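You operate a simulated robot arm through the tools that you are given. There is no shell and no other tool. Be economical: measure what you need, move in short steps, check, and stop when the job is done.

The job below is to be done with a simulated two-armed robot. You get a single attempt, and the scene is never put back.

## Task
Set the stock day dial to WED and store the tub.
Fine: the dial is stiff, so hold the stock tub with the other hand while it turns. Then put it in the sauce drawer and shut the drawer. Where these are worked on the way, their far stop is far enough and under half their travel is too little: sauce drawer.

It is judged by the outcome, as a careful person would: the job done as asked, and still so three seconds after it is handed in. It fails if anything else is knocked over, pushed out of place, dropped, spilled or broken.

## Robot
Two 7-joint arms with two-finger parallel grippers on one trunk, on a base that drives. Base frame: it is fixed to the floor where the robot stands at the start and does not move with it; the origin is under the middle of the robot, x ahead of it, y to its left, z up; the surface under the hand at the start is at about z = 0.9. Lengths are in m, angles in rad, forces in N, time in s.
The left shoulder is at the start at [0.07, 0.163, 1.22], the right one opposite. With the tool pointing down near the work surface each hand reaches from about 0.4 to 0.88 m from the robot's upright axis, wherever it stands, measured 20 degrees to its own side. Places, roughly: sauce drawer [0.5, -0.1, 0.6]; sauce drawer floor [0.6, -0.1, 0.5]; stock day dial [0.5, 0.1, 1.1]. Payload 3.43 kg a hand.
Tool frame (each hand has its own): the origin (TCP) lies between the finger pads and is the grasp point; the fingertips stand 0.034 m ahead of it; z points along the fingers, y is the line along which they close. Largest opening 0.128 m; finger width 0.024, thickness 0.012; the body of the gripper, 0.048 by 0.13 m, starts 0.096 m behind the TCP.
Orientation is told as [roll, pitch, yaw] about the base's x, y, z axes, in that order, counted from this pose: with the fingers straight down and closing along the base's y, the tool's x points along the base's -x, its y along +y and its z along -z.

## Interface
- The arms move only by the tool play_rows. It takes "left_plan", "right_plan" or both (then of equal length, played together; a hand with none holds still); each is a list of rows, each a list of 7 numbers: the shift along the base's x, y, z in m, then the turn, a rotation vector about the base's x, y, z in rad, then the finger opening in m, from 0 to 0.128. In form: [[dx, dy, dz, ax, ay, az, grip], ...]. A call has 1 to 20 rows; each row is the pose to reach, as a shift and turn from the pose commanded when the call began. Each row takes 0.2 s and may step no farther than 0.05 m and 0.15 rad from the row before; otherwise, or with a gripper value out of range, the whole call is refused. A pose out of reach is approached as far as the arm can. The call stops where the force on the tool passes 90 N (or 10 N more than at its start, if that is more) or the arm is blocked; 0.2 s more then pass. The fingers move at their own pace (about 0.153 m/s each) and stop on an object; they squeeze with about 26 N. The grip force told is the motor's: it shows also when the fingers shut on nothing. Time passes only in rows, and 0.2 s behind the last, so rows that repeat a pose let the fingers close. The reply holds the time, the measured pose of the TCP, the force on the tool along the base axes, the opening and the grip force, in the units named above and with some noise, with the torque about the TCP (base axes, N m) and any sound that the robot's microphone picked up.
- Cameras (640 x 400 px; columns grow to the right, rows downward): "scene" is now at [0.1317, 0.0014, 1.4354]; the picture's right is [0.03, -1.00, 0.00], its down [-0.69, -0.02, -0.72] and it looks along [0.72, 0.02, -0.69] (base axes); focal length 214 px, centre (320, 200). "left" rides on the left gripper at [0.076, 0.011, -0.16] in its tool frame; the picture's right is [-0.15, 0.99, 0.00], its down [-0.88, -0.13, -0.46] and it looks along [-0.45, -0.07, 0.89] (tool axes); focal length 234 px, centre (320, 200). "right" rides on the right gripper at [0.076, -0.011, -0.16] in its tool frame; the picture's right is [0.15, 0.99, 0.00], its down [-0.88, 0.13, -0.46] and it looks along [-0.45, 0.07, 0.89] (tool axes); focal length 234 px, centre (320, 200). There is no depth. A picture from a camera that has moved, and an enlarged one, comes with that camera's place and axes in the base frame and with its lens.
- capture(camera): a new picture of that camera. The clock stands still meanwhile.
- slide_trunk(by): slides the trunk up (or, below 0, down) by that many m; the arms and the scene camera ride with it, the base frame stays. It gives what a move gives, with no picture.
- base_move(legs): drives the robot by 1 to 6 legs, each [ahead, left, turn to the left] in m, m and rad, along the robot's own axes; the way and the turn of a leg run together, so that a leg with both is an arc; at most 1.5 m and 3.142 rad a leg. The arms and the cameras ride along, it lands a little off, and it stops where it bumps. It gives what a move gives.
- turn_head(pan, tilt): turns the head with the scene camera to pan (to the left, within 1.501 rad either way) and tilt (down, from -0.506 to 1.204), counted from straight ahead of the robot. It gives what a move gives.
- enlarge(camera, box): a new picture of the part [left, top, right, bottom] of that camera's present view, enlarged. The clock stands still meanwhile.
- close_job(): hands the job in; it is judged then, once.

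Work in short steps. Places have to be worked out from the pictures, the camera data and where the tool is seen: move nearer, look again, correct. Check each grasp and each placing, and mend what went wrong. You have 120 turns and 88 pictures in all, those below and enlarged ones among them. Open the grippers and draw the arms clear of the work before you hand the job in, unless the task says otherwise; then end with one line.

The tools are called after "Request:" as name(argument=value, ...) on one line, values as JSON. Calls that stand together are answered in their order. play_rows: Moves the arms, as the interface text tells. Its arguments: {"type":"object","properties":{"left_plan":{"type":"array","items":{"type":"array","items":{"type":"number"}}},"right_plan":{"type":"array","items":{"type":"array","items":{"type":"number"}}}},"required":[]} The other tools are called the same way: slide_trunk (by) slides the trunk up or down; base_move (legs) drives the base; turn_head (pan, tilt) turns the head that bears the scene camera; capture (camera) takes a picture; enlarge (camera, box) takes an enlarged picture of a part of a camera's view; close_job () hands the job in.

At the start:

```text
t: 0.0
left_tool_pos: [0.4748, 0.2126, 1.3581]
left_tool_rot: [-0.002, 0.001, -0.001]
left_ft_force: [-0.1, -0.9, 0.4]
left_torque: [0.0, 0.0, -0.01]
left_finger_gap: 0.1282
left_gripper_force: 0.2
right_tool_pos: [0.3941, -0.1953, 1.4313]
right_tool_rot: [0.002, 0.001, 0.0]
right_ft_force: [-0.3, 0.3, 0.1]
right_torque: [-0.02, -0.01, -0.01]
right_finger_gap: 0.1277
right_gripper_force: 0.0
trunk travel left (down, up): [-0.7, 0.24]
robot x, y, heading: [0.0022, 0.0021, -0.003]
head pan, tilt: [0.026, 0.764]
```

scene: 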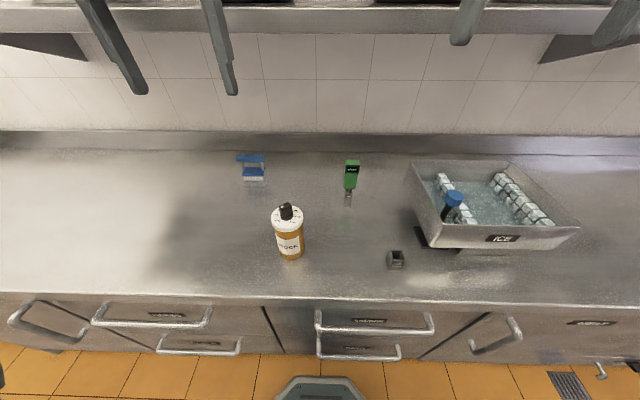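
right: 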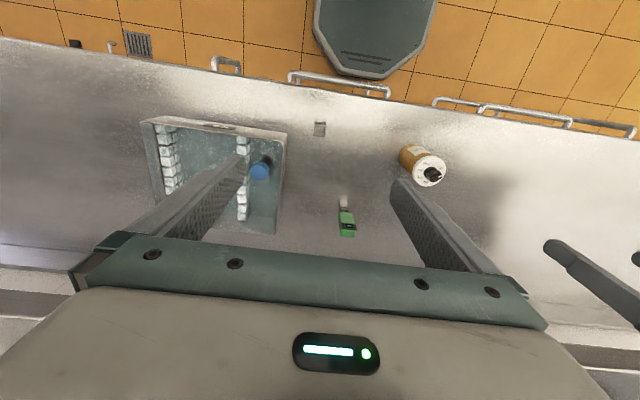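
left: 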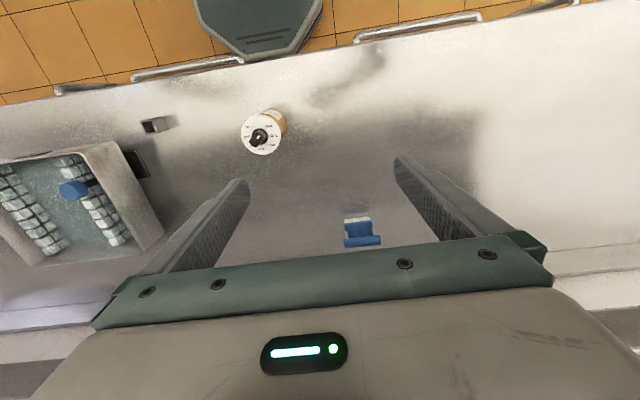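

The tub with a dial on its lid stands near the counter's front; I look at it and the drawers closer.

Request:
enlarge(camera="scene", box=[250, 190, 330, 270])

Request:
enlarge(camera="left", box=[220, 95, 310, 165])

Request:
enlarge(camera="scene", box=[240, 280, 480, 400])

```text
5.00 times, centred on (290, 230) of scene
camera zoom: at [0.1317, 0.0014, 1.4354], right [0.03, -1.0, 0.0], down [-0.69, -0.02, -0.72], along [0.72, 0.02, -0.69], focal length 1072 px, centre (470, 50)
```

zoom: 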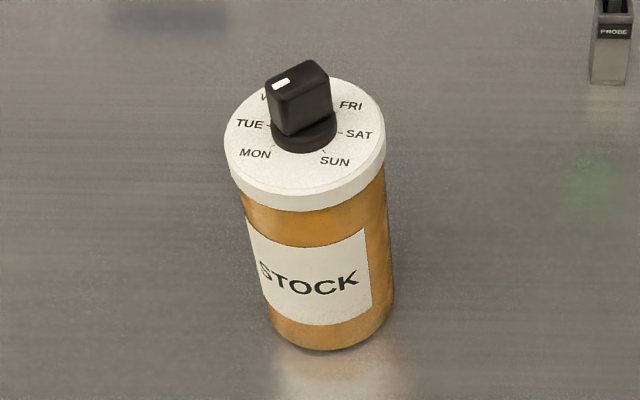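

```text
5.71 times, centred on (265, 130) of left
camera zoom: at [0.3985, 0.2238, 1.5165], right [0.15, 0.99, 0.0], down [0.88, -0.13, 0.46], along [0.45, -0.07, -0.89], focal length 1338 px, centre (634, 600)
```

zoom: 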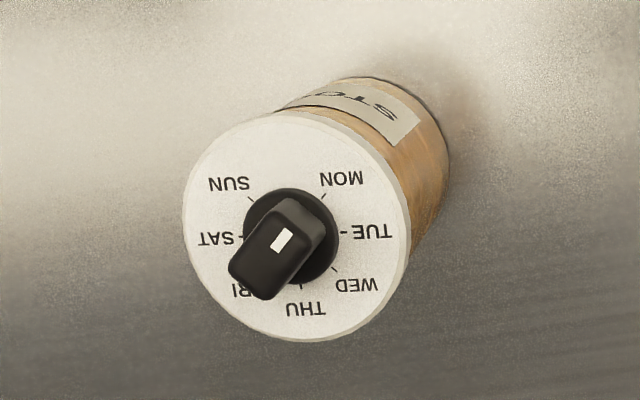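

```text
2.67 times, centred on (360, 340) of scene
camera zoom: at [0.1317, 0.0014, 1.4354], right [0.03, -1.0, 0.0], down [-0.69, -0.02, -0.72], along [0.72, 0.02, -0.69], focal length 572 px, centre (213, -173)
```

zoom: 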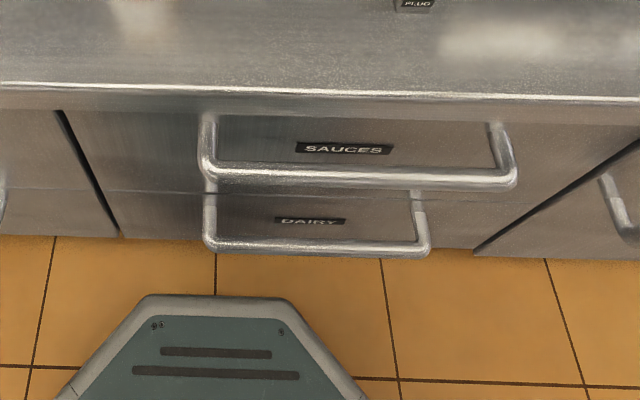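

The dial seems to be at about (0.48, 0.09, 1.03). I bring the left camera right above it to read the knob's angle exactly.

Request:
play_rows(left_plan=[[0.027, -0.04, 0, 0, 0, 0, 0.128], [0.054, -0.08, -0.01, 0, 0, 0, 0.128], [0.08, -0.12, -0.04, 0, 0, 0, 0.128], [0.08, -0.13, -0.06, 0, 0, 0, 0.128], [0.08, -0.13, -0.06, 0, 0, 0, 0.128]])

Request:
enlarge(camera="left", box=[270, 40, 370, 120])

```text
refused: row 3 steps farther than a row can; nothing moved
```

```text
5.00 times, centred on (320, 80) of left
camera zoom: at [0.3985, 0.2238, 1.5165], right [0.15, 0.99, 0.0], down [0.88, -0.13, 0.46], along [0.45, -0.07, -0.89], focal length 1171 px, centre (320, 800)
```

zoom: 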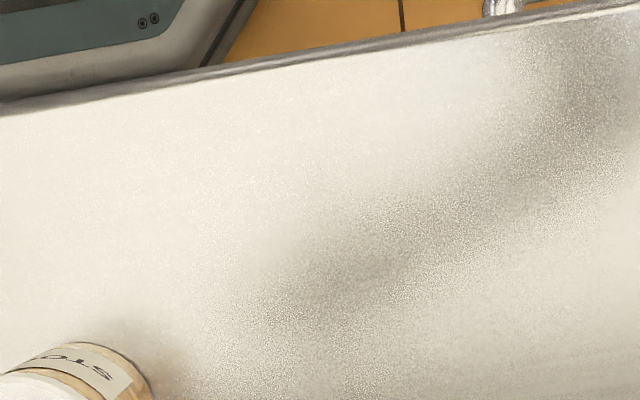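

The step was too long; I repeat with smaller ones.

Request:
play_rows(left_plan=[[0.02, -0.03, 0, 0, 0, 0, 0.128], [0.04, -0.06, -0.01, 0, 0, 0, 0.128], [0.06, -0.09, -0.03, 0, 0, 0, 0.128], [0.08, -0.12, -0.05, 0, 0, 0, 0.128], [0.08, -0.13, -0.06, 0, 0, 0, 0.128], [0.08, -0.13, -0.06, 0, 0, 0, 0.128]])

Request:
enlarge(camera="left", box=[270, 40, 370, 120])

```text
t: 1.4
left_tool_pos: [0.5538, 0.0817, 1.2997]
left_tool_rot: [-0.002, 0.0, -0.001]
left_ft_force: [-5.9, 0.6, -0.2]
left_torque: [-0.05, -0.62, 0.08]
left_finger_gap: 0.128
left_gripper_force: 0.1
right_tool_pos: [0.3922, -0.1975, 1.4328]
right_tool_rot: [0.002, -0.002, -0.001]
right_ft_force: [0.3, 1.1, -0.3]
right_torque: [-0.01, 0.04, 0.01]
right_finger_gap: 0.128
right_gripper_force: 0.0
trunk travel left (down, up): [-0.7, 0.24]
robot x, y, heading: [-0.0005, 0.0022, 0.003]
head pan, tilt: [0.026, 0.764]
```

```text
5.00 times, centred on (320, 80) of left
camera zoom: at [0.4762, 0.094, 1.4565], right [0.15, 0.99, 0.0], down [0.88, -0.13, 0.46], along [0.45, -0.07, -0.89], focal length 1171 px, centre (320, 800)
```

zoom: 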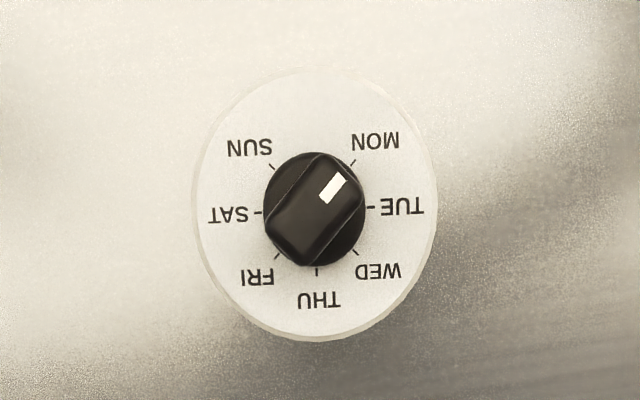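

The knob points at MON (about 128° from +x) and has to turn about 90° clockwise to WED (about 40°). I turn the right hand sideways (pointing +y) to hold the body, and yaw the left hand by +127° to line up with the knob bar, both clear of the tub.

Request:
play_rows(right_plan=[[0.004, 0, -0.016, 0.0634, 0.0634, -0.0826, 0.128], [0.008, 0, -0.032, 0.1268, 0.1268, -0.1652, 0.128], [0.012, 0, -0.048, 0.1901, 0.1901, -0.2478, 0.128], [0.016, 0, -0.064, 0.2535, 0.2535, -0.3304, 0.128], [0.02, 0, -0.08, 0.3169, 0.3169, -0.413, 0.128], [0.024, 0, -0.096, 0.3803, 0.3803, -0.4956, 0.128], [0.028, 0, -0.112, 0.4436, 0.4436, -0.5782, 0.128], [0.032, 0, -0.128, 0.507, 0.507, -0.6608, 0.128], [0.036, 0, -0.144, 0.5704, 0.5704, -0.7433, 0.128], [0.04, 0, -0.16, 0.6338, 0.6338, -0.8259, 0.128], [0.044, 0, -0.176, 0.6971, 0.6971, -0.9085, 0.128], [0.048, 0, -0.192, 0.7605, 0.7605, -0.9911, 0.128], [0.052, 0, -0.208, 0.8239, 0.8239, -1.0737, 0.128], [0.056, 0, -0.22, 0.8873, 0.8873, -1.1563, 0.128], [0.06, 0, -0.23, 0.9506, 0.9506, -1.2389, 0.128], [0.06, 0, -0.23, 1.014, 1.014, -1.3215, 0.128], [0.06, 0, -0.23, 1.014, 1.014, -1.3215, 0.128]], left_plan=[[0, 0.03, 0.01, 0, 0, 0.1386, 0.128], [0, 0.06, 0.02, 0, 0, 0.2771, 0.128], [-0.01, 0.09, 0.03, 0, 0, 0.4157, 0.128], [-0.02, 0.11, 0.03, 0, 0, 0.5543, 0.128], [-0.03, 0.11, 0.03, 0, 0, 0.6928, 0.128], [-0.04, 0.11, 0.03, 0, 0, 0.8314, 0.128], [-0.05, 0.11, 0.03, 0, 0, 0.97, 0.128], [-0.06, 0.11, 0.03, 0, 0, 1.1085, 0.128], [-0.07, 0.11, 0.03, 0, 0, 1.2471, 0.128], [-0.075, 0.11, 0.03, 0, 0, 1.3857, 0.128], [-0.075, 0.11, 0.03, 0, 0, 1.5242, 0.128], [-0.075, 0.11, 0.03, 0, 0, 1.6628, 0.128], [-0.075, 0.11, 0.03, 0, 0, 1.8014, 0.128], [-0.075, 0.11, 0.03, 0, 0, 1.9399, 0.128], [-0.075, 0.11, 0.03, 0, 0, 2.0785, 0.128], [-0.075, 0.11, 0.03, 0, 0, 2.217, 0.128], [-0.075, 0.11, 0.03, 0, 0, 2.217, 0.128]])

Request:
capture(camera="scene")

Request:
capture(camera="right")

```text
t: 5.0
left_tool_pos: [0.4813, 0.1932, 1.3261]
left_tool_rot: [0.0, 0.002, 2.22]
left_ft_force: [0.3, -0.1, 0.4]
left_torque: [0.0, 0.04, -0.02]
left_finger_gap: 0.1279
left_gripper_force: 0.0
right_tool_pos: [0.4561, -0.1957, 1.2012]
right_tool_rot: [-0.002, 1.309, -1.576]
right_ft_force: [0.2, 0.9, 0.0]
right_torque: [0.0, -0.03, 0.03]
right_finger_gap: 0.1284
right_gripper_force: 0.0
trunk travel left (down, up): [-0.7, 0.24]
robot x, y, heading: [-0.0007, -0.0002, 0.003]
head pan, tilt: [0.026, 0.764]
```

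```text
79 pictures are left
camera scene: at [0.1326, 0.0025, 1.4352], right [0.03, -1.0, 0.0], down [-0.69, -0.02, -0.72], along [0.72, 0.02, -0.69], focal length 214 px, centre (320, 200)
```

scene: 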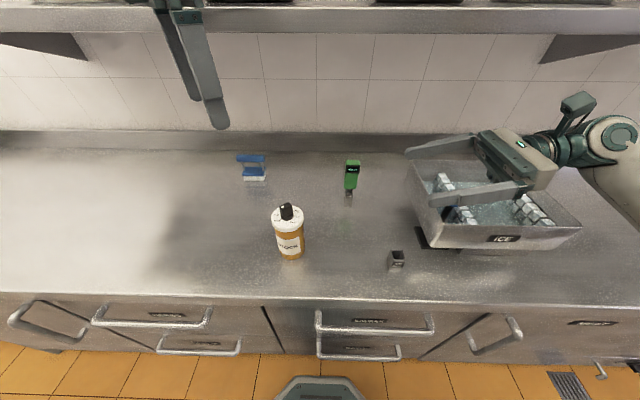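

```text
78 pictures are left
camera right: at [0.4433, -0.3312, 1.3152], right [0.99, 0.04, 0.14], down [0.13, -0.67, -0.73], along [0.07, 0.74, -0.67], focal length 234 px, centre (320, 200)
```

right: 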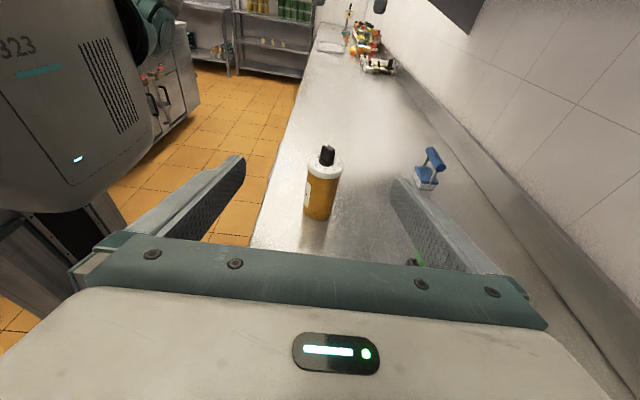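

Both hands reached their poses. I swing the right hand to a 60° heading (away from the ice bin) and bring it to a standoff just before the tub.

Request:
play_rows(right_plan=[[-0.01, 0.035, -0.02, 0, 0, -0.131, 0.128], [-0.02, 0.07, -0.04, 0, 0, -0.262, 0.128], [-0.03, 0.105, -0.06, 0, 0, -0.393, 0.128], [-0.04, 0.135, -0.09, 0, 0, -0.5236, 0.128], [-0.045, 0.15, -0.13, 0, 0, -0.5236, 0.128], [-0.05, 0.155, -0.17, 0, 0, -0.5236, 0.128], [-0.05, 0.155, -0.2, 0, 0, -0.5236, 0.128], [-0.05, 0.155, -0.225, 0, 0, -0.5236, 0.128], [-0.05, 0.155, -0.225, 0, 0, -0.5236, 0.128]])

Request:
capture(camera="scene")

Request:
capture(camera="right")

```text
t: 7.0
left_tool_pos: [0.4819, 0.1936, 1.3276]
left_tool_rot: [-0.002, -0.001, 2.218]
left_ft_force: [-0.8, 0.4, -0.7]
left_torque: [-0.01, 0.01, 0.02]
left_finger_gap: 0.1282
left_gripper_force: 0.2
right_tool_pos: [0.4236, -0.043, 0.9581]
right_tool_rot: [0.0, 1.309, -2.096]
right_ft_force: [0.1, -0.5, -0.4]
right_torque: [0.02, -0.04, 0.0]
right_finger_gap: 0.1277
right_gripper_force: 0.0
right hand out of reach, approached as far as the arm can: row 3, 4, 5, 6, 7, 8, 9
trunk travel left (down, up): [-0.7, 0.24]
robot x, y, heading: [-0.0019, 0.0003, -0.002]
head pan, tilt: [0.026, 0.764]
```

```text
77 pictures are left
camera scene: at [0.1321, 0.0016, 1.4353], right [0.03, -1.0, 0.0], down [-0.69, -0.02, -0.72], along [0.72, 0.02, -0.69], focal length 214 px, centre (320, 200)
```

scene: 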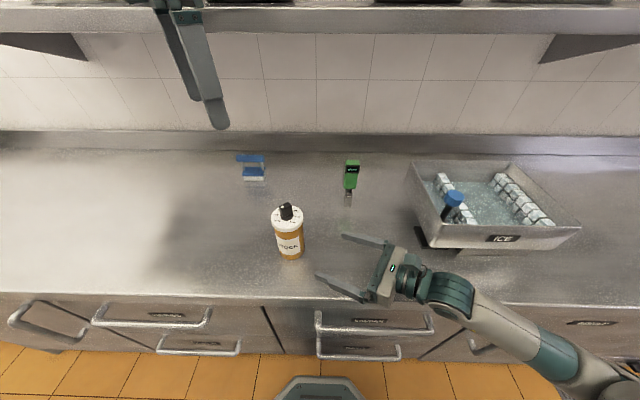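

```text
76 pictures are left
camera right: at [0.346, -0.1543, 1.072], right [0.88, -0.46, 0.14], down [-0.22, -0.64, -0.73], along [0.43, 0.61, -0.67], focal length 234 px, centre (320, 200)
```

right: 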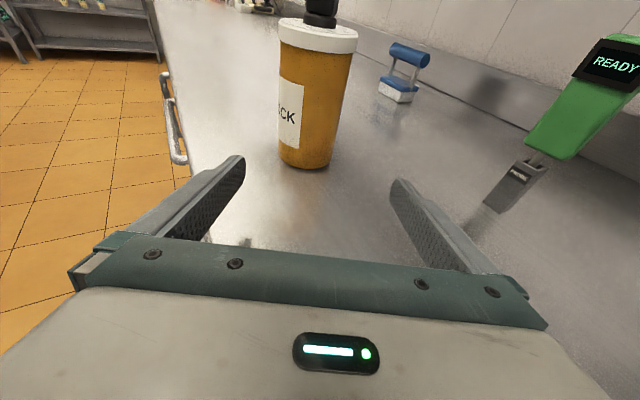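

The hand is 2 cm off but in line with the tub. I move it forward around the tub with open fingers and read before closing.

Request:
play_rows(right_plan=[[0.018, 0.024, -0.002, 0, 0, 0, 0.128], [0.034, 0.05, -0.004, 0, 0, 0, 0.128], [0.048, 0.08, -0.006, 0, 0, 0, 0.128], [0.061, 0.108, -0.006, 0, 0, 0, 0.128], [0.073, 0.129, -0.006, 0, 0, 0, 0.128], [0.073, 0.129, -0.006, 0, 0, 0, 0.128]])

Request:
capture(camera="right")

Request:
enlarge(camera="scene", box=[240, 180, 400, 300])

```text
t: 8.4
left_tool_pos: [0.4688, 0.1869, 1.3336]
left_tool_rot: [-0.01, 0.003, 2.214]
left_ft_force: [-0.3, 0.0, 0.1]
left_torque: [-0.02, -0.01, -0.02]
left_finger_gap: 0.1282
left_gripper_force: 0.0
right_tool_pos: [0.4886, 0.0825, 0.96]
right_tool_rot: [0.032, 1.317, -2.069]
right_ft_force: [0.4, -0.1, -0.4]
right_torque: [0.03, 0.0, 0.02]
right_finger_gap: 0.1281
right_gripper_force: 0.0
trunk travel left (down, up): [-0.7, 0.24]
robot x, y, heading: [-0.0059, -0.0016, -0.003]
head pan, tilt: [0.026, 0.764]
```

```text
75 pictures are left
camera right: at [0.4102, -0.0287, 1.0731], right [0.87, -0.47, 0.15], down [-0.22, -0.64, -0.74], along [0.44, 0.61, -0.66], focal length 234 px, centre (320, 200)
```

right: 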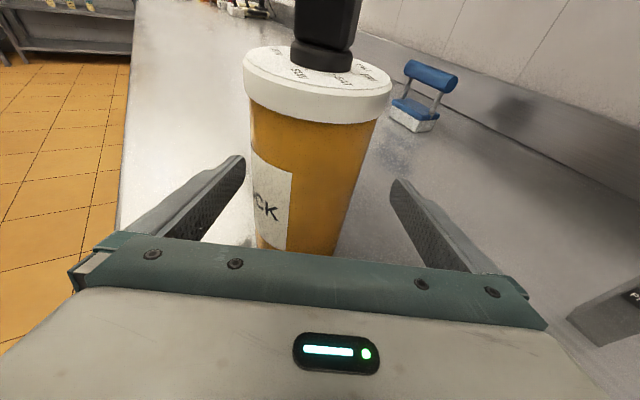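

```text
3.33 times, centred on (320, 240) of scene
camera zoom: at [0.1183, -0.0041, 1.4371], right [0.02, -1.0, 0.0], down [-0.69, -0.01, -0.73], along [0.73, 0.02, -0.69], focal length 715 px, centre (320, 67)
```

zoom: 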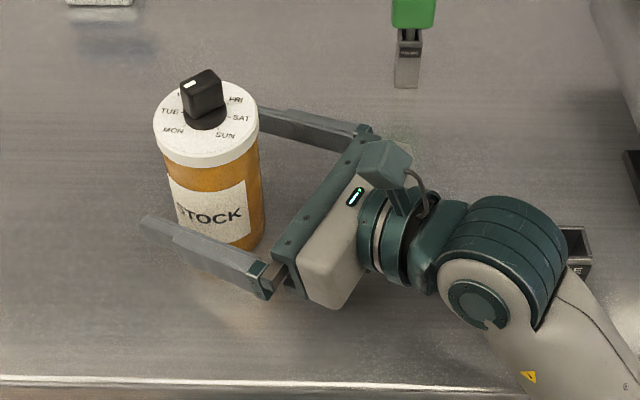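

The tub lies between the fingers, about 1 cm left of centre. I shift to centre it and close.

Request:
play_rows(right_plan=[[-0.008, 0.006, 0.004, 0, 0, 0, 0.128], [-0.008, 0.006, 0.004, 0, 0, 0, 0.11], [-0.008, 0.006, 0.004, 0, 0, 0, 0.09], [-0.008, 0.006, 0.004, 0, 0, 0, 0.08], [-0.008, 0.006, 0.004, 0, 0, 0, 0.07], [-0.008, 0.006, 0.004, 0, 0, 0, 0.06], [-0.008, 0.006, 0.004, 0, 0, 0, 0.06]])

Request:
capture(camera="right")

Request:
enlarge(camera="scene", box=[240, 180, 400, 300])

```text
t: 10.0
left_tool_pos: [0.4754, 0.1918, 1.3297]
left_tool_rot: [-0.006, 0.001, 2.216]
left_ft_force: [0.4, 0.8, -0.5]
left_torque: [0.02, 0.04, 0.01]
left_finger_gap: 0.128
left_gripper_force: 0.1
right_tool_pos: [0.4866, 0.093, 0.9605]
right_tool_rot: [0.01, 1.312, -2.085]
right_ft_force: [-2.9, -3.6, 6.1]
right_torque: [-0.09, 0.23, 0.04]
right_finger_gap: 0.072
right_gripper_force: 26.0
trunk travel left (down, up): [-0.7, 0.24]
robot x, y, heading: [-0.0014, 0.002, 0.002]
head pan, tilt: [0.026, 0.764]
```

```text
73 pictures are left
camera right: at [0.4082, -0.0185, 1.0731], right [0.88, -0.46, 0.14], down [-0.22, -0.64, -0.73], along [0.43, 0.61, -0.66], focal length 234 px, centre (320, 200)
```

right: 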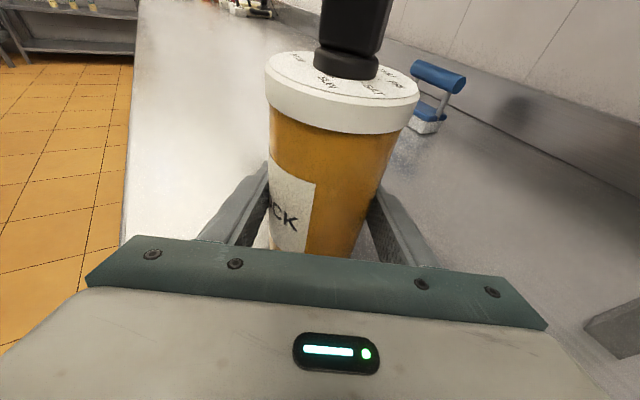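

```text
3.33 times, centred on (320, 240) of scene
camera zoom: at [0.1263, 0.0007, 1.4358], right [0.03, -1.0, 0.0], down [-0.69, -0.02, -0.72], along [0.72, 0.02, -0.69], focal length 715 px, centre (320, 67)
```

zoom: 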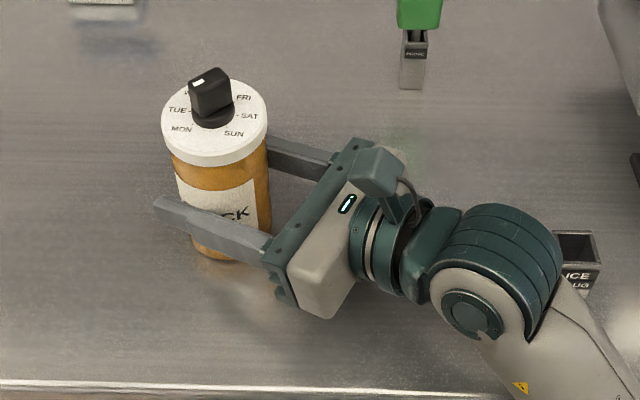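

Tub gripped (gap 0.072, 26 N). Now I check the knob from the left hand's camera.

Request:
capture(camera="left")

```text
71 pictures are left
camera left: at [0.5102, 0.1245, 1.4888], right [-0.88, -0.48, -0.01], down [-0.43, 0.78, 0.45], along [-0.21, 0.4, -0.89], focal length 234 px, centre (320, 200)
```

left: 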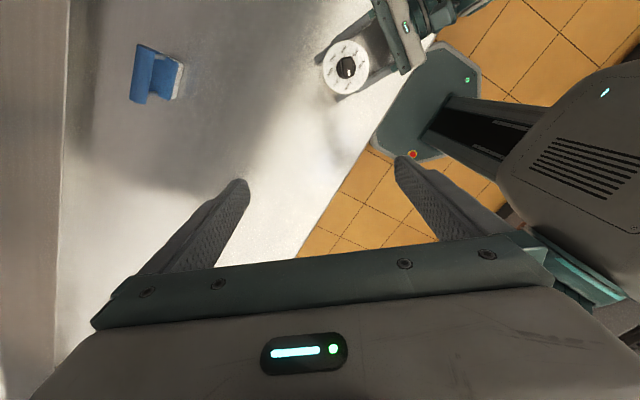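

Request:
enlarge(camera="left", box=[310, 30, 390, 100])

```text
5.71 times, centred on (350, 65) of left
camera zoom: at [0.5102, 0.1245, 1.4888], right [-0.88, -0.48, -0.01], down [-0.43, 0.78, 0.45], along [-0.21, 0.4, -0.89], focal length 1338 px, centre (149, 971)
```

zoom: 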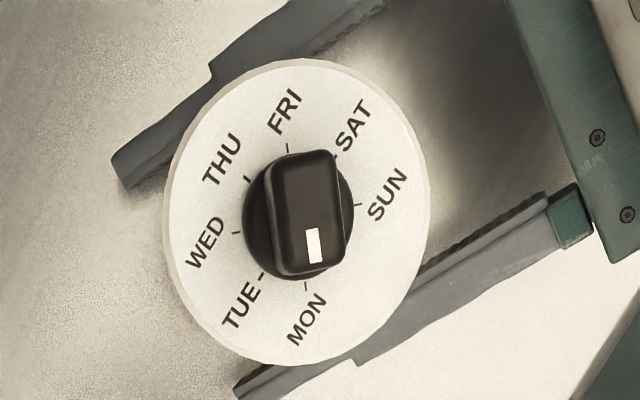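

The knob is at about (0.485, 0.089), its bar at about 127°, matching the left yaw. I bring the left hand over it at z≈1.13 with the opening narrowed.

Request:
play_rows(left_plan=[[0.002, -0.03, -0.03, 0, 0, 0, 0.1], [0.005, -0.06, -0.06, 0, 0, 0, 0.08], [0.008, -0.09, -0.09, 0, 0, 0, 0.06], [0.008, -0.103, -0.13, 0, 0, 0, 0.06], [0.008, -0.103, -0.17, 0, 0, 0, 0.06], [0.008, -0.103, -0.2, 0, 0, 0, 0.06], [0.008, -0.103, -0.2, 0, 0, 0, 0.06]])

Request:
capture(camera="left")

Request:
enlarge(camera="scene", box=[220, 120, 380, 270])

```text
t: 11.6
left_tool_pos: [0.4931, 0.0796, 1.1442]
left_tool_rot: [0.008, 0.002, 2.201]
left_ft_force: [0.3, 0.3, 0.3]
left_torque: [-0.01, -0.02, -0.01]
left_finger_gap: 0.0601
left_gripper_force: 0.1
left hand out of reach, approached as far as the arm can: row 6, 7
right_tool_pos: [0.4871, 0.0933, 0.9589]
right_tool_rot: [0.011, 1.31, -2.084]
right_ft_force: [-2.1, 0.1, 8.7]
right_torque: [0.44, 0.19, 0.03]
right_finger_gap: 0.0721
right_gripper_force: 26.2
trunk travel left (down, up): [-0.7, 0.24]
robot x, y, heading: [0.0, -0.0007, 0.004]
head pan, tilt: [0.026, 0.764]
```

```text
69 pictures are left
camera left: at [0.5286, 0.0122, 1.3038], right [-0.88, -0.47, 0.01], down [-0.41, 0.79, 0.45], along [-0.22, 0.4, -0.89], focal length 234 px, centre (320, 200)
```

left: 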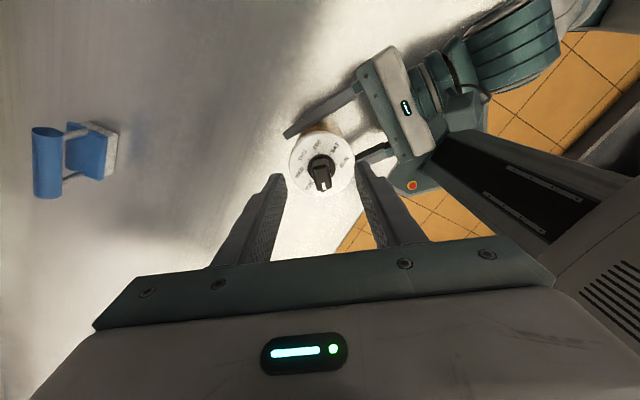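

```text
2.67 times, centred on (300, 195) of scene
camera zoom: at [0.1266, 0.0019, 1.4359], right [0.03, -1.0, 0.0], down [-0.69, -0.02, -0.72], along [0.72, 0.02, -0.69], focal length 572 px, centre (373, 213)
```

zoom: 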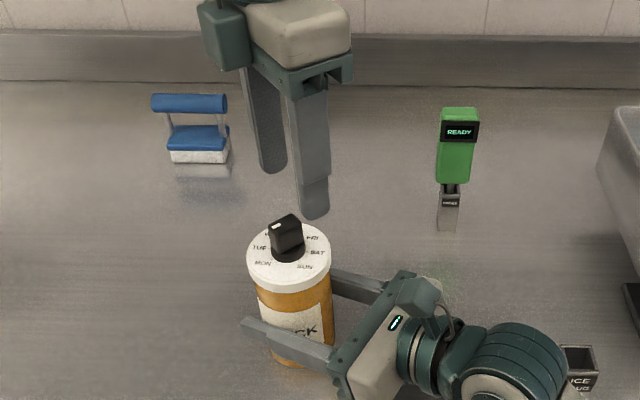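

At +127° the left wrist is at its limit, so I use the opposite grip (yaw −53°), rotating back through zero while raised a little.

Request:
play_rows(left_plan=[[0, 0, 0.02, 0, 0, -0.15, 0.06], [0, 0, 0.04, 0, 0, -0.3, 0.06], [0, 0, 0.05, 0, 0, -0.45, 0.06], [0, 0, 0.05, 0, 0, -0.6, 0.06], [0, 0, 0.05, 0, 0, -0.75, 0.06], [0, 0, 0.05, 0, 0, -0.9, 0.06], [0, 0, 0.05, 0, 0, -1.05, 0.06], [0, 0, 0.05, 0, 0, -1.2, 0.06], [0, 0, 0.05, 0, 0, -1.35, 0.06], [0, 0, 0.05, 0, 0, -1.5, 0.06], [0, 0, 0.05, 0, 0, -1.65, 0.06], [0, 0, 0.05, 0, 0, -1.8, 0.06], [0, 0, 0.05, 0, 0, -1.95, 0.06], [0, 0, 0.05, 0, 0, -2.1, 0.06], [0, 0, 0.05, 0, 0, -2.25, 0.06], [0, 0, 0.05, 0, 0, -2.4, 0.06], [0, 0, 0.05, 0, 0, -2.55, 0.06], [0, 0, 0.05, 0, 0, -2.7, 0.06], [0, 0, 0.05, 0, 0, -2.85, 0.06], [0, 0, 0.05, 0, 0, -3.0, 0.06]])

```text
t: 15.8
left_tool_pos: [0.4906, 0.081, 1.1941]
left_tool_rot: [0.0, -0.002, -0.786]
left_ft_force: [-0.2, -0.7, 0.5]
left_torque: [0.0, -0.05, -0.02]
left_finger_gap: 0.06
left_gripper_force: 0.0
right_tool_pos: [0.4878, 0.0925, 0.9611]
right_tool_rot: [0.014, 1.31, -2.079]
right_ft_force: [-1.9, 2.3, 15.1]
right_torque: [0.25, 0.36, -0.07]
right_finger_gap: 0.0721
right_gripper_force: 26.4
trunk travel left (down, up): [-0.7, 0.24]
robot x, y, heading: [-0.0011, -0.0011, 0.002]
head pan, tilt: [0.026, 0.764]
```

Now at −45°; I finish to −53°, centre over the knob and lower to 1.12, then look.

Request:
play_rows(left_plan=[[-0.003, 0.004, -0.02, 0, 0, -0.07, 0.06], [-0.006, 0.008, -0.05, 0, 0, -0.14, 0.06], [-0.006, 0.008, -0.075, 0, 0, -0.14, 0.06], [-0.006, 0.008, -0.075, 0, 0, -0.14, 0.06]])

Request:
capture(camera="left")

Request:
enlarge(camera="scene", box=[220, 120, 380, 270])

```text
t: 16.8
left_tool_pos: [0.4866, 0.0884, 1.1211]
left_tool_rot: [0.002, 0.0, -0.925]
left_ft_force: [-0.2, 0.7, -0.2]
left_torque: [0.03, 0.0, 0.0]
left_finger_gap: 0.0597
left_gripper_force: 0.1
right_tool_pos: [0.4868, 0.094, 0.9584]
right_tool_rot: [0.013, 1.31, -2.081]
right_ft_force: [-1.4, 1.9, 14.4]
right_torque: [0.23, 0.32, -0.04]
right_finger_gap: 0.0723
right_gripper_force: 25.7
trunk travel left (down, up): [-0.7, 0.24]
robot x, y, heading: [-0.0066, 0.0014, 0.001]
head pan, tilt: [0.026, 0.764]
```

```text
67 pictures are left
camera left: at [0.4478, 0.1556, 1.2806], right [0.88, 0.48, 0.0], down [0.43, -0.78, 0.46], along [0.22, -0.4, -0.89], focal length 234 px, centre (320, 200)
```

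left: 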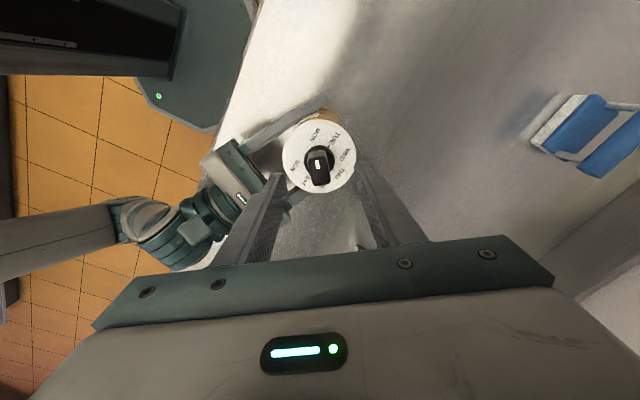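

```text
2.67 times, centred on (300, 195) of scene
camera zoom: at [0.1266, 0.002, 1.4359], right [0.03, -1.0, 0.0], down [-0.69, -0.02, -0.72], along [0.72, 0.02, -0.69], focal length 572 px, centre (373, 213)
```

zoom: 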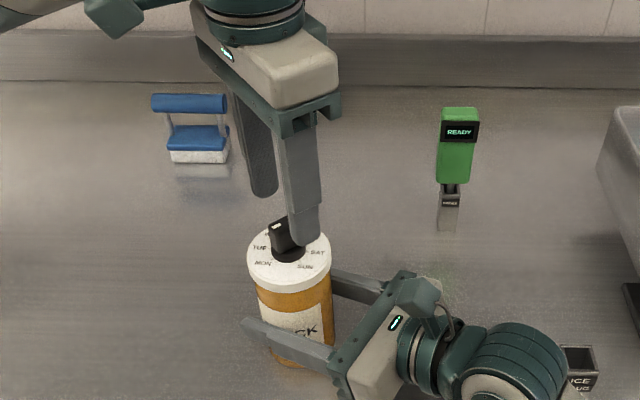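

The knob is centred between the fingers. I lower in small steps to TCP z≈1.075.

Request:
play_rows(left_plan=[[-0.002, 0, -0.015, 0, 0, 0, 0.06], [-0.003, 0, -0.03, 0, 0, 0, 0.06], [-0.003, 0, -0.045, 0, 0, 0, 0.06], [-0.003, 0, -0.045, 0, 0, 0, 0.06]])

Request:
enlarge(camera="scene", box=[250, 160, 340, 260])

Request:
enlarge(camera="left", box=[240, 100, 400, 260])

```text
t: 17.8
left_tool_pos: [0.4832, 0.0896, 1.0786]
left_tool_rot: [0.001, -0.004, -0.923]
left_ft_force: [-5.4, 5.0, 33.6]
left_torque: [-0.14, 1.06, -0.14]
left_finger_gap: 0.0603
left_gripper_force: 0.3
right_tool_pos: [0.4859, 0.0944, 0.959]
right_tool_rot: [0.013, 1.308, -2.084]
right_ft_force: [-3.0, 1.1, 11.7]
right_torque: [0.72, 0.24, -0.08]
right_finger_gap: 0.072
right_gripper_force: 26.0
trunk travel left (down, up): [-0.7, 0.24]
robot x, y, heading: [0.0012, -0.0002, 0.006]
head pan, tilt: [0.026, 0.764]
```

```text
4.00 times, centred on (295, 210) of scene
camera zoom: at [0.1261, 0.0017, 1.4363], right [0.03, -1.0, 0.0], down [-0.69, -0.02, -0.72], along [0.72, 0.02, -0.69], focal length 858 px, centre (420, 160)
```

zoom: 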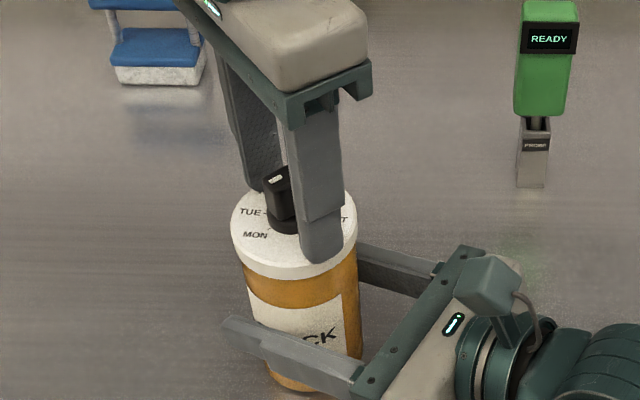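

```text
2.50 times, centred on (320, 180) of left
camera zoom: at [0.444, 0.157, 1.2377], right [0.88, 0.48, 0.0], down [0.42, -0.78, 0.46], along [0.22, -0.4, -0.89], focal length 585 px, centre (320, 250)
```

zoom: 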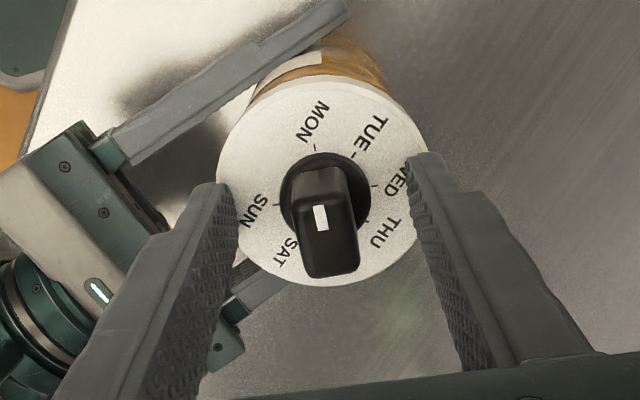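

Fingertips touch the lid (so lid top ≈1.044). I raise 6 mm and close on the knob.

Request:
play_rows(left_plan=[[0, 0, 0.006, 0, 0, 0, 0.06], [0, 0, 0.006, 0, 0, 0, 0.045], [0, 0, 0.006, 0, 0, 0, 0.03], [0, 0, 0.006, 0, 0, 0, 0.015], [0, 0, 0.006, 0, 0, 0, 0.008], [0, 0, 0.006, 0, 0, 0, 0.008]])

Request:
enlarge(camera="left", box=[240, 100, 400, 260])

```text
t: 19.2
left_tool_pos: [0.4845, 0.0902, 1.0817]
left_tool_rot: [0.002, -0.001, -0.921]
left_ft_force: [7.5, 6.1, -4.7]
left_torque: [0.38, -0.33, 0.03]
left_finger_gap: 0.031
left_gripper_force: 26.3
right_tool_pos: [0.4876, 0.0946, 0.9604]
right_tool_rot: [0.017, 1.311, -2.079]
right_ft_force: [-9.3, -7.7, 9.5]
right_torque: [0.33, -0.45, -0.08]
right_finger_gap: 0.072
right_gripper_force: 26.4
trunk travel left (down, up): [-0.7, 0.24]
robot x, y, heading: [-0.0002, 0.0012, -0.0]
head pan, tilt: [0.026, 0.764]
```

```text
2.50 times, centred on (320, 180) of left
camera zoom: at [0.445, 0.157, 1.2412], right [0.88, 0.48, 0.0], down [0.43, -0.78, 0.46], along [0.22, -0.4, -0.89], focal length 585 px, centre (320, 250)
```

zoom: 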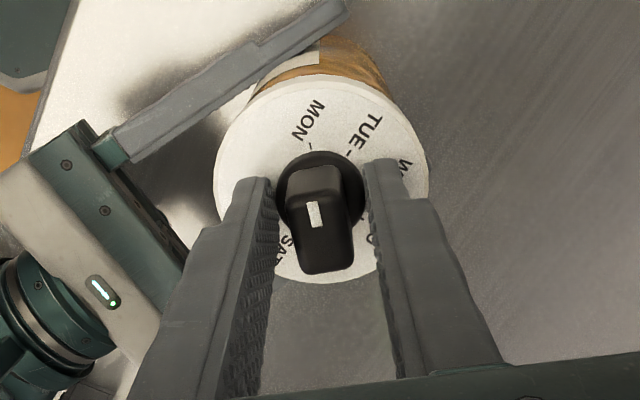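

Gap 0.031 means the tips are on the round collar, not the bar. I open, rise 12 mm and close again.

Request:
play_rows(left_plan=[[0, 0, 0, 0, 0, 0, 0.05], [0, 0, 0.006, 0, 0, 0, 0.05], [0, 0, 0.012, 0, 0, 0, 0.05], [0, 0, 0.012, 0, 0, 0, 0.03], [0, 0, 0.012, 0, 0, 0, 0.01], [0, 0, 0.012, 0, 0, 0, 0.005], [0, 0, 0.012, 0, 0, 0, 0.005]])

Request:
enlarge(camera="left", box=[240, 100, 400, 260])

```text
t: 20.8
left_tool_pos: [0.4834, 0.0898, 1.0951]
left_tool_rot: [0.001, -0.003, -0.921]
left_ft_force: [9.2, 5.3, 1.4]
left_torque: [0.16, -0.5, 0.12]
left_finger_gap: 0.0175
left_gripper_force: 26.0
right_tool_pos: [0.4868, 0.093, 0.9599]
right_tool_rot: [0.015, 1.313, -2.081]
right_ft_force: [-5.3, -7.4, 9.9]
right_torque: [0.16, -0.45, 0.02]
right_finger_gap: 0.0722
right_gripper_force: 25.7
trunk travel left (down, up): [-0.7, 0.24]
robot x, y, heading: [-0.0001, -0.0012, -0.002]
head pan, tilt: [0.026, 0.764]
```

```text
2.50 times, centred on (320, 180) of left
camera zoom: at [0.4445, 0.1569, 1.253], right [0.88, 0.48, 0.0], down [0.43, -0.78, 0.46], along [0.22, -0.4, -0.89], focal length 585 px, centre (320, 250)
```

zoom: 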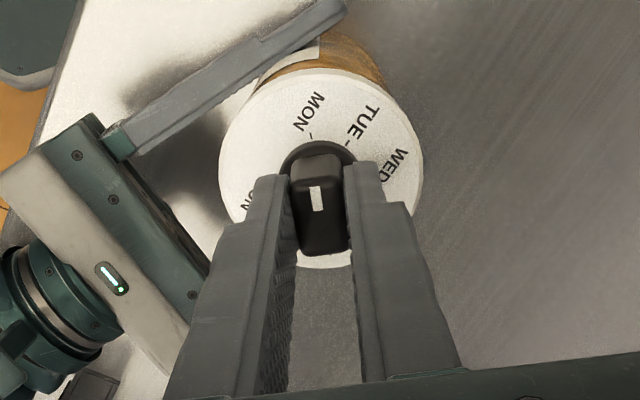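

The bar is gripped (gap 0.0175). I turn clockwise about 34° and check.

Request:
play_rows(left_plan=[[0, 0, 0, 0, 0, -0.1, 0.005], [0, 0, 0, 0, 0, -0.2, 0.005], [0, 0, 0, 0, 0, -0.3, 0.005], [0, 0, 0, 0, 0, -0.4, 0.005], [0, 0, 0, 0, 0, -0.5, 0.005], [0, 0, 0, 0, 0, -0.6, 0.005], [0, 0, 0, 0, 0, -0.6, 0.005]])

Request:
enlarge(camera="left", box=[240, 100, 400, 260])

```text
t: 22.4
left_tool_pos: [0.4824, 0.0881, 1.0943]
left_tool_rot: [0.005, -0.003, -1.525]
left_ft_force: [12.6, 10.7, 14.1]
left_torque: [0.54, -0.51, -0.03]
left_finger_gap: 0.0177
left_gripper_force: 26.0
right_tool_pos: [0.4862, 0.0928, 0.9599]
right_tool_rot: [0.016, 1.31, -2.081]
right_ft_force: [-9.9, -10.2, 8.9]
right_torque: [0.23, -0.34, 0.07]
right_finger_gap: 0.0718
right_gripper_force: 25.7
trunk travel left (down, up): [-0.7, 0.24]
robot x, y, heading: [-0.0036, 0.0002, -0.003]
head pan, tilt: [0.026, 0.764]
```

```text
2.50 times, centred on (320, 180) of left
camera zoom: at [0.4892, 0.1653, 1.2529], right [0.99, -0.1, 0.0], down [-0.09, -0.89, 0.46], along [-0.04, -0.45, -0.89], focal length 585 px, centre (320, 250)
```

zoom: 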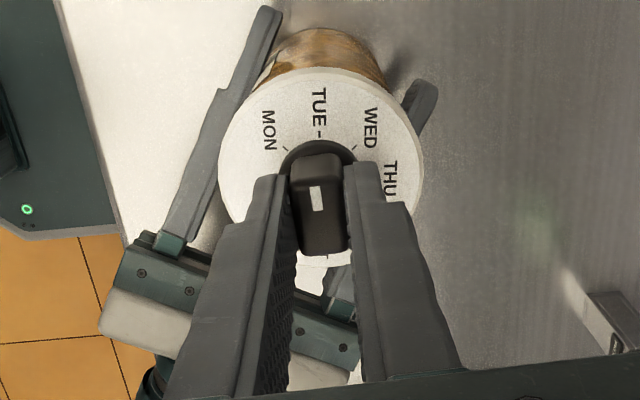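

The knob follows and is just past/near TUE. I keep turning toward yaw ≈ −140°.

Request:
play_rows(left_plan=[[0, 0, 0, 0, 0, -0.1, 0.005], [0, 0, 0, 0, 0, -0.2, 0.005], [0, 0, 0, 0, 0, -0.3, 0.005], [0, 0, 0, 0, 0, -0.4, 0.005], [0, 0, 0, 0, 0, -0.5, 0.005], [0, 0, 0, 0, 0, -0.6, 0.005], [0, 0, 0, 0, 0, -0.7, 0.005], [0, 0, 0, 0, 0, -0.8, 0.005], [0, 0, 0, 0, 0, -0.88, 0.005], [0, 0, 0, 0, 0, -0.88, 0.005]])

Request:
enlarge(camera="left", box=[240, 100, 400, 260])

```text
t: 24.6
left_tool_pos: [0.4832, 0.0886, 1.0933]
left_tool_rot: [0.003, 0.001, -2.408]
left_ft_force: [10.3, -5.7, 9.7]
left_torque: [-0.33, -0.11, -0.1]
left_finger_gap: 0.0175
left_gripper_force: 26.3
right_tool_pos: [0.4867, 0.0931, 0.9581]
right_tool_rot: [0.014, 1.311, -2.083]
right_ft_force: [-13.2, 5.9, 2.8]
right_torque: [-0.77, -0.52, -0.06]
right_finger_gap: 0.0723
right_gripper_force: 26.4
trunk travel left (down, up): [-0.7, 0.24]
robot x, y, heading: [-0.0003, -0.0, 0.001]
head pan, tilt: [0.026, 0.764]
```

```text
2.50 times, centred on (320, 180) of left
camera zoom: at [0.5447, 0.1308, 1.2523], right [0.56, -0.83, 0.0], down [-0.74, -0.49, 0.45], along [-0.38, -0.25, -0.89], focal length 585 px, centre (320, 250)
```

zoom: 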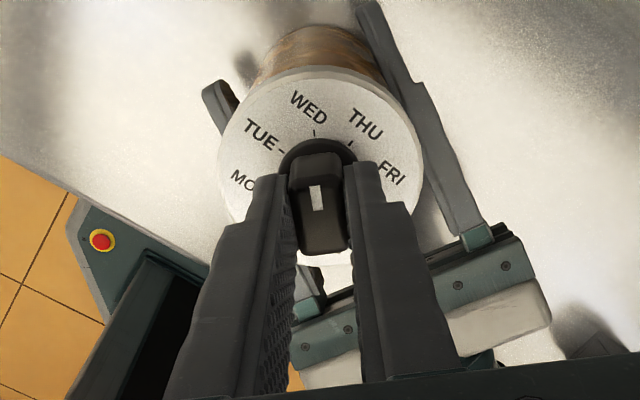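

WED tick now lines up with the bar. I release, rise, and view the dial from straight above.

Request:
play_rows(left_plan=[[0, 0, 0, 0, 0, 0, 0.05], [0, 0, 0, 0, 0, 0, 0.05], [0, 0, 0.04, 0, 0, 0, 0.05], [0, 0, 0.08, 0, 0, 0, 0.06], [-0.03, -0.02, 0.12, 0, 0, 0, 0.06], [-0.06, -0.04, 0.14, 0, 0, 0, 0.06], [-0.06, -0.04, 0.14, 0, 0, 0, 0.06]])

Request:
capture(camera="left")

```text
refused: row 5 steps farther than a row can; nothing moved
```

```text
59 pictures are left
camera left: at [0.5447, 0.1308, 1.2523], right [0.56, -0.83, 0.0], down [-0.74, -0.49, 0.45], along [-0.38, -0.25, -0.89], focal length 234 px, centre (320, 200)
```

left: 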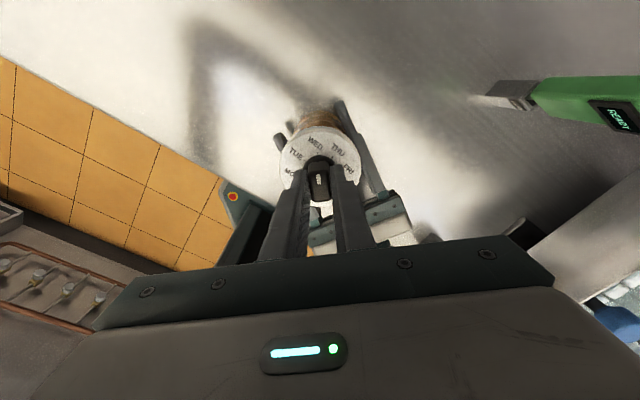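

Same motion with smaller steps.

Request:
play_rows(left_plan=[[0, 0, 0, 0, 0, 0, 0.05], [0, 0, 0, 0, 0, 0, 0.05], [0, 0, 0.04, 0, 0, 0, 0.05], [0, 0, 0.08, 0, 0, 0, 0.06], [-0.02, -0.015, 0.11, 0, 0, 0, 0.06], [-0.04, -0.03, 0.14, 0, 0, 0, 0.06], [-0.06, -0.04, 0.14, 0, 0, 0, 0.06], [-0.06, -0.04, 0.14, 0, 0, 0, 0.06]])

Request:
enlarge(camera="left", box=[260, 30, 380, 130])

```text
t: 26.4
left_tool_pos: [0.4218, 0.0485, 1.2327]
left_tool_rot: [0.001, 0.002, -2.403]
left_ft_force: [0.2, 0.3, -0.2]
left_torque: [0.03, -0.01, 0.01]
left_finger_gap: 0.0601
left_gripper_force: 0.1
right_tool_pos: [0.4862, 0.0928, 0.9591]
right_tool_rot: [0.013, 1.309, -2.083]
right_ft_force: [0.3, -1.3, 3.7]
right_torque: [-0.24, 0.27, 0.04]
right_finger_gap: 0.0722
right_gripper_force: 25.7
trunk travel left (down, up): [-0.7, 0.24]
robot x, y, heading: [0.0003, -0.0018, 0.003]
head pan, tilt: [0.026, 0.764]
```

```text
4.00 times, centred on (320, 80) of left
camera zoom: at [0.4834, 0.0913, 1.3919], right [0.56, -0.83, 0.0], down [-0.74, -0.5, 0.45], along [-0.38, -0.25, -0.89], focal length 937 px, centre (320, 680)
```

zoom: 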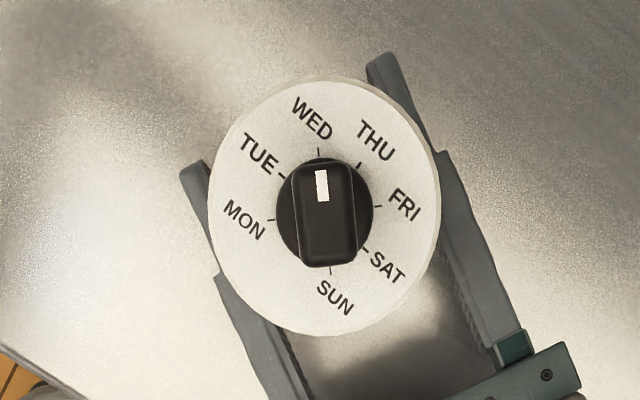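

The dial reads WED exactly. Now the right hand opens and backs off, while the left yaws back toward 0 up high to re-grip by the lid from above.

Request:
play_rows(right_plan=[[0, 0, 0, 0, 0, 0, 0.1], [0, 0, 0, 0, 0, 0, 0.128], [0, 0, 0, 0, 0, 0, 0.128], [-0.012, -0.025, 0, 0, 0, 0, 0.128], [-0.024, -0.05, 0, 0, 0, 0, 0.128], [-0.037, -0.075, 0, 0, 0, 0, 0.128], [-0.05, -0.1, 0, 0, 0, 0, 0.128], [-0.062, -0.125, 0, 0, 0, 0, 0.128], [-0.07, -0.15, 0.02, 0, 0, 0, 0.128], [-0.06, -0.18, 0.05, 0, 0, 0, 0.128], [-0.06, -0.21, 0.08, 0, 0, 0, 0.128], [-0.06, -0.24, 0.11, 0, 0, 0, 0.128], [-0.06, -0.27, 0.13, 0, 0, 0, 0.128], [-0.06, -0.29, 0.15, 0, 0, 0, 0.128], [-0.06, -0.29, 0.15, 0, 0, 0, 0.128]], left_plan=[[0, 0, 0.02, 0, 0, 0.15, 0.06], [0, 0, 0.04, 0, 0, 0.3, 0.06], [0, 0, 0.04, 0, 0, 0.45, 0.06], [0, 0, 0.04, 0, 0, 0.6, 0.06], [0.01, 0.01, 0.04, 0, 0, 0.75, 0.06], [0.02, 0.01, 0.04, 0, 0, 0.9, 0.06], [0.03, 0.02, 0.04, 0, 0, 1.05, 0.08], [0.04, 0.03, 0.04, 0, 0, 1.2, 0.1], [0.05, 0.04, 0.04, 0, 0, 1.35, 0.128], [0.062, 0.042, 0.04, 0, 0, 1.5, 0.128], [0.062, 0.042, 0.04, 0, 0, 1.65, 0.128], [0.062, 0.042, 0.04, 0, 0, 1.8, 0.128], [0.062, 0.042, 0.04, 0, 0, 1.95, 0.128], [0.062, 0.042, 0.04, 0, 0, 2.1, 0.128], [0.062, 0.042, 0.04, 0, 0, 2.2, 0.128]])

Request:
capture(camera="left")

Request:
capture(camera="scene")

```text
t: 29.0
left_tool_pos: [0.4868, 0.0946, 1.272]
left_tool_rot: [-0.001, -0.003, -0.622]
left_ft_force: [0.3, 1.0, -0.2]
left_torque: [-0.01, -0.06, -0.04]
left_finger_gap: 0.1283
left_gripper_force: 0.1
right_tool_pos: [0.4461, -0.1425, 1.0479]
right_tool_rot: [-0.111, 1.298, -2.168]
right_ft_force: [0.2, -0.2, 0.1]
right_torque: [0.0, 0.01, -0.01]
right_finger_gap: 0.1278
right_gripper_force: 0.0
right hand out of reach, approached as far as the arm can: row 9, 10, 11, 12, 13
trunk travel left (down, up): [-0.7, 0.24]
robot x, y, heading: [0.0046, 0.0048, 0.003]
head pan, tilt: [0.026, 0.764]
stopped in row 13 (right hand): the force on the tool passed its limit at 102 N (the readings are from after the stop); the commanded pose is now the measured one
```

```text
57 pictures are left
camera left: at [0.4303, 0.1482, 1.4315], right [0.69, 0.72, 0.0], down [0.64, -0.62, 0.46], along [0.33, -0.32, -0.89], focal length 234 px, centre (320, 200)
```

left: 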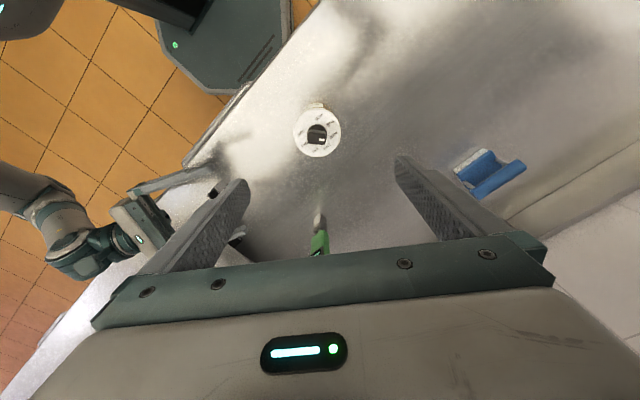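

```text
56 pictures are left
camera scene: at [0.1303, 0.0045, 1.4357], right [0.03, -1.0, 0.0], down [-0.69, -0.02, -0.72], along [0.72, 0.02, -0.69], focal length 214 px, centre (320, 200)
```

scene: 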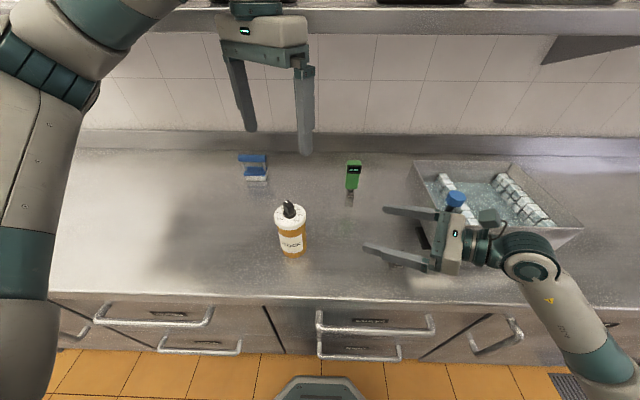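

The right hand met something (probably the bin's edge). I lift it straight up and inspect the bin.

Request:
play_rows(right_plan=[[-0.01, 0.01, 0.03, 0, 0, 0, 0.128], [-0.02, 0.01, 0.06, 0, 0, 0, 0.128], [-0.02, 0.01, 0.1, 0, 0, 0, 0.128], [-0.02, 0.01, 0.14, 0, 0, 0, 0.128], [-0.02, 0.01, 0.14, 0, 0, 0, 0.128]])

Request:
capture(camera="scene")

```text
t: 30.2
left_tool_pos: [0.4867, 0.0917, 1.2714]
left_tool_rot: [0.001, 0.001, -0.621]
left_ft_force: [0.3, -0.2, 0.5]
left_torque: [0.01, 0.0, 0.01]
left_finger_gap: 0.128
left_gripper_force: 0.0
right_tool_pos: [0.466, -0.1499, 1.1899]
right_tool_rot: [-0.116, 1.3, -2.174]
right_ft_force: [0.0, -0.5, 0.1]
right_torque: [-0.03, -0.02, -0.01]
right_finger_gap: 0.1281
right_gripper_force: 0.0
right hand out of reach, approached as far as the arm can: row 1, 2, 3, 4, 5
trunk travel left (down, up): [-0.7, 0.24]
robot x, y, heading: [-0.0005, -0.0013, 0.006]
head pan, tilt: [0.026, 0.764]
```

```text
55 pictures are left
camera scene: at [0.1309, 0.0014, 1.4354], right [0.03, -1.0, 0.0], down [-0.69, -0.02, -0.72], along [0.72, 0.02, -0.69], focal length 214 px, centre (320, 200)
```

scene: 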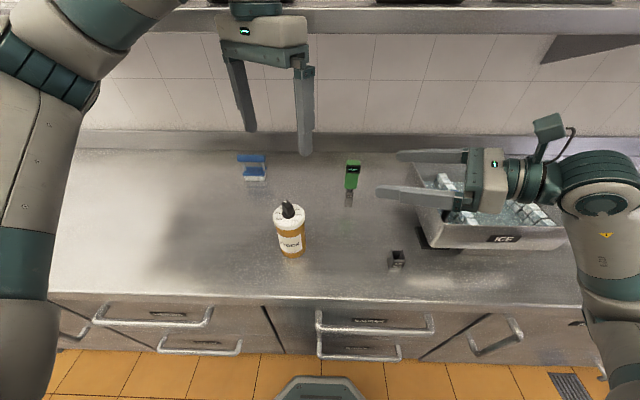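

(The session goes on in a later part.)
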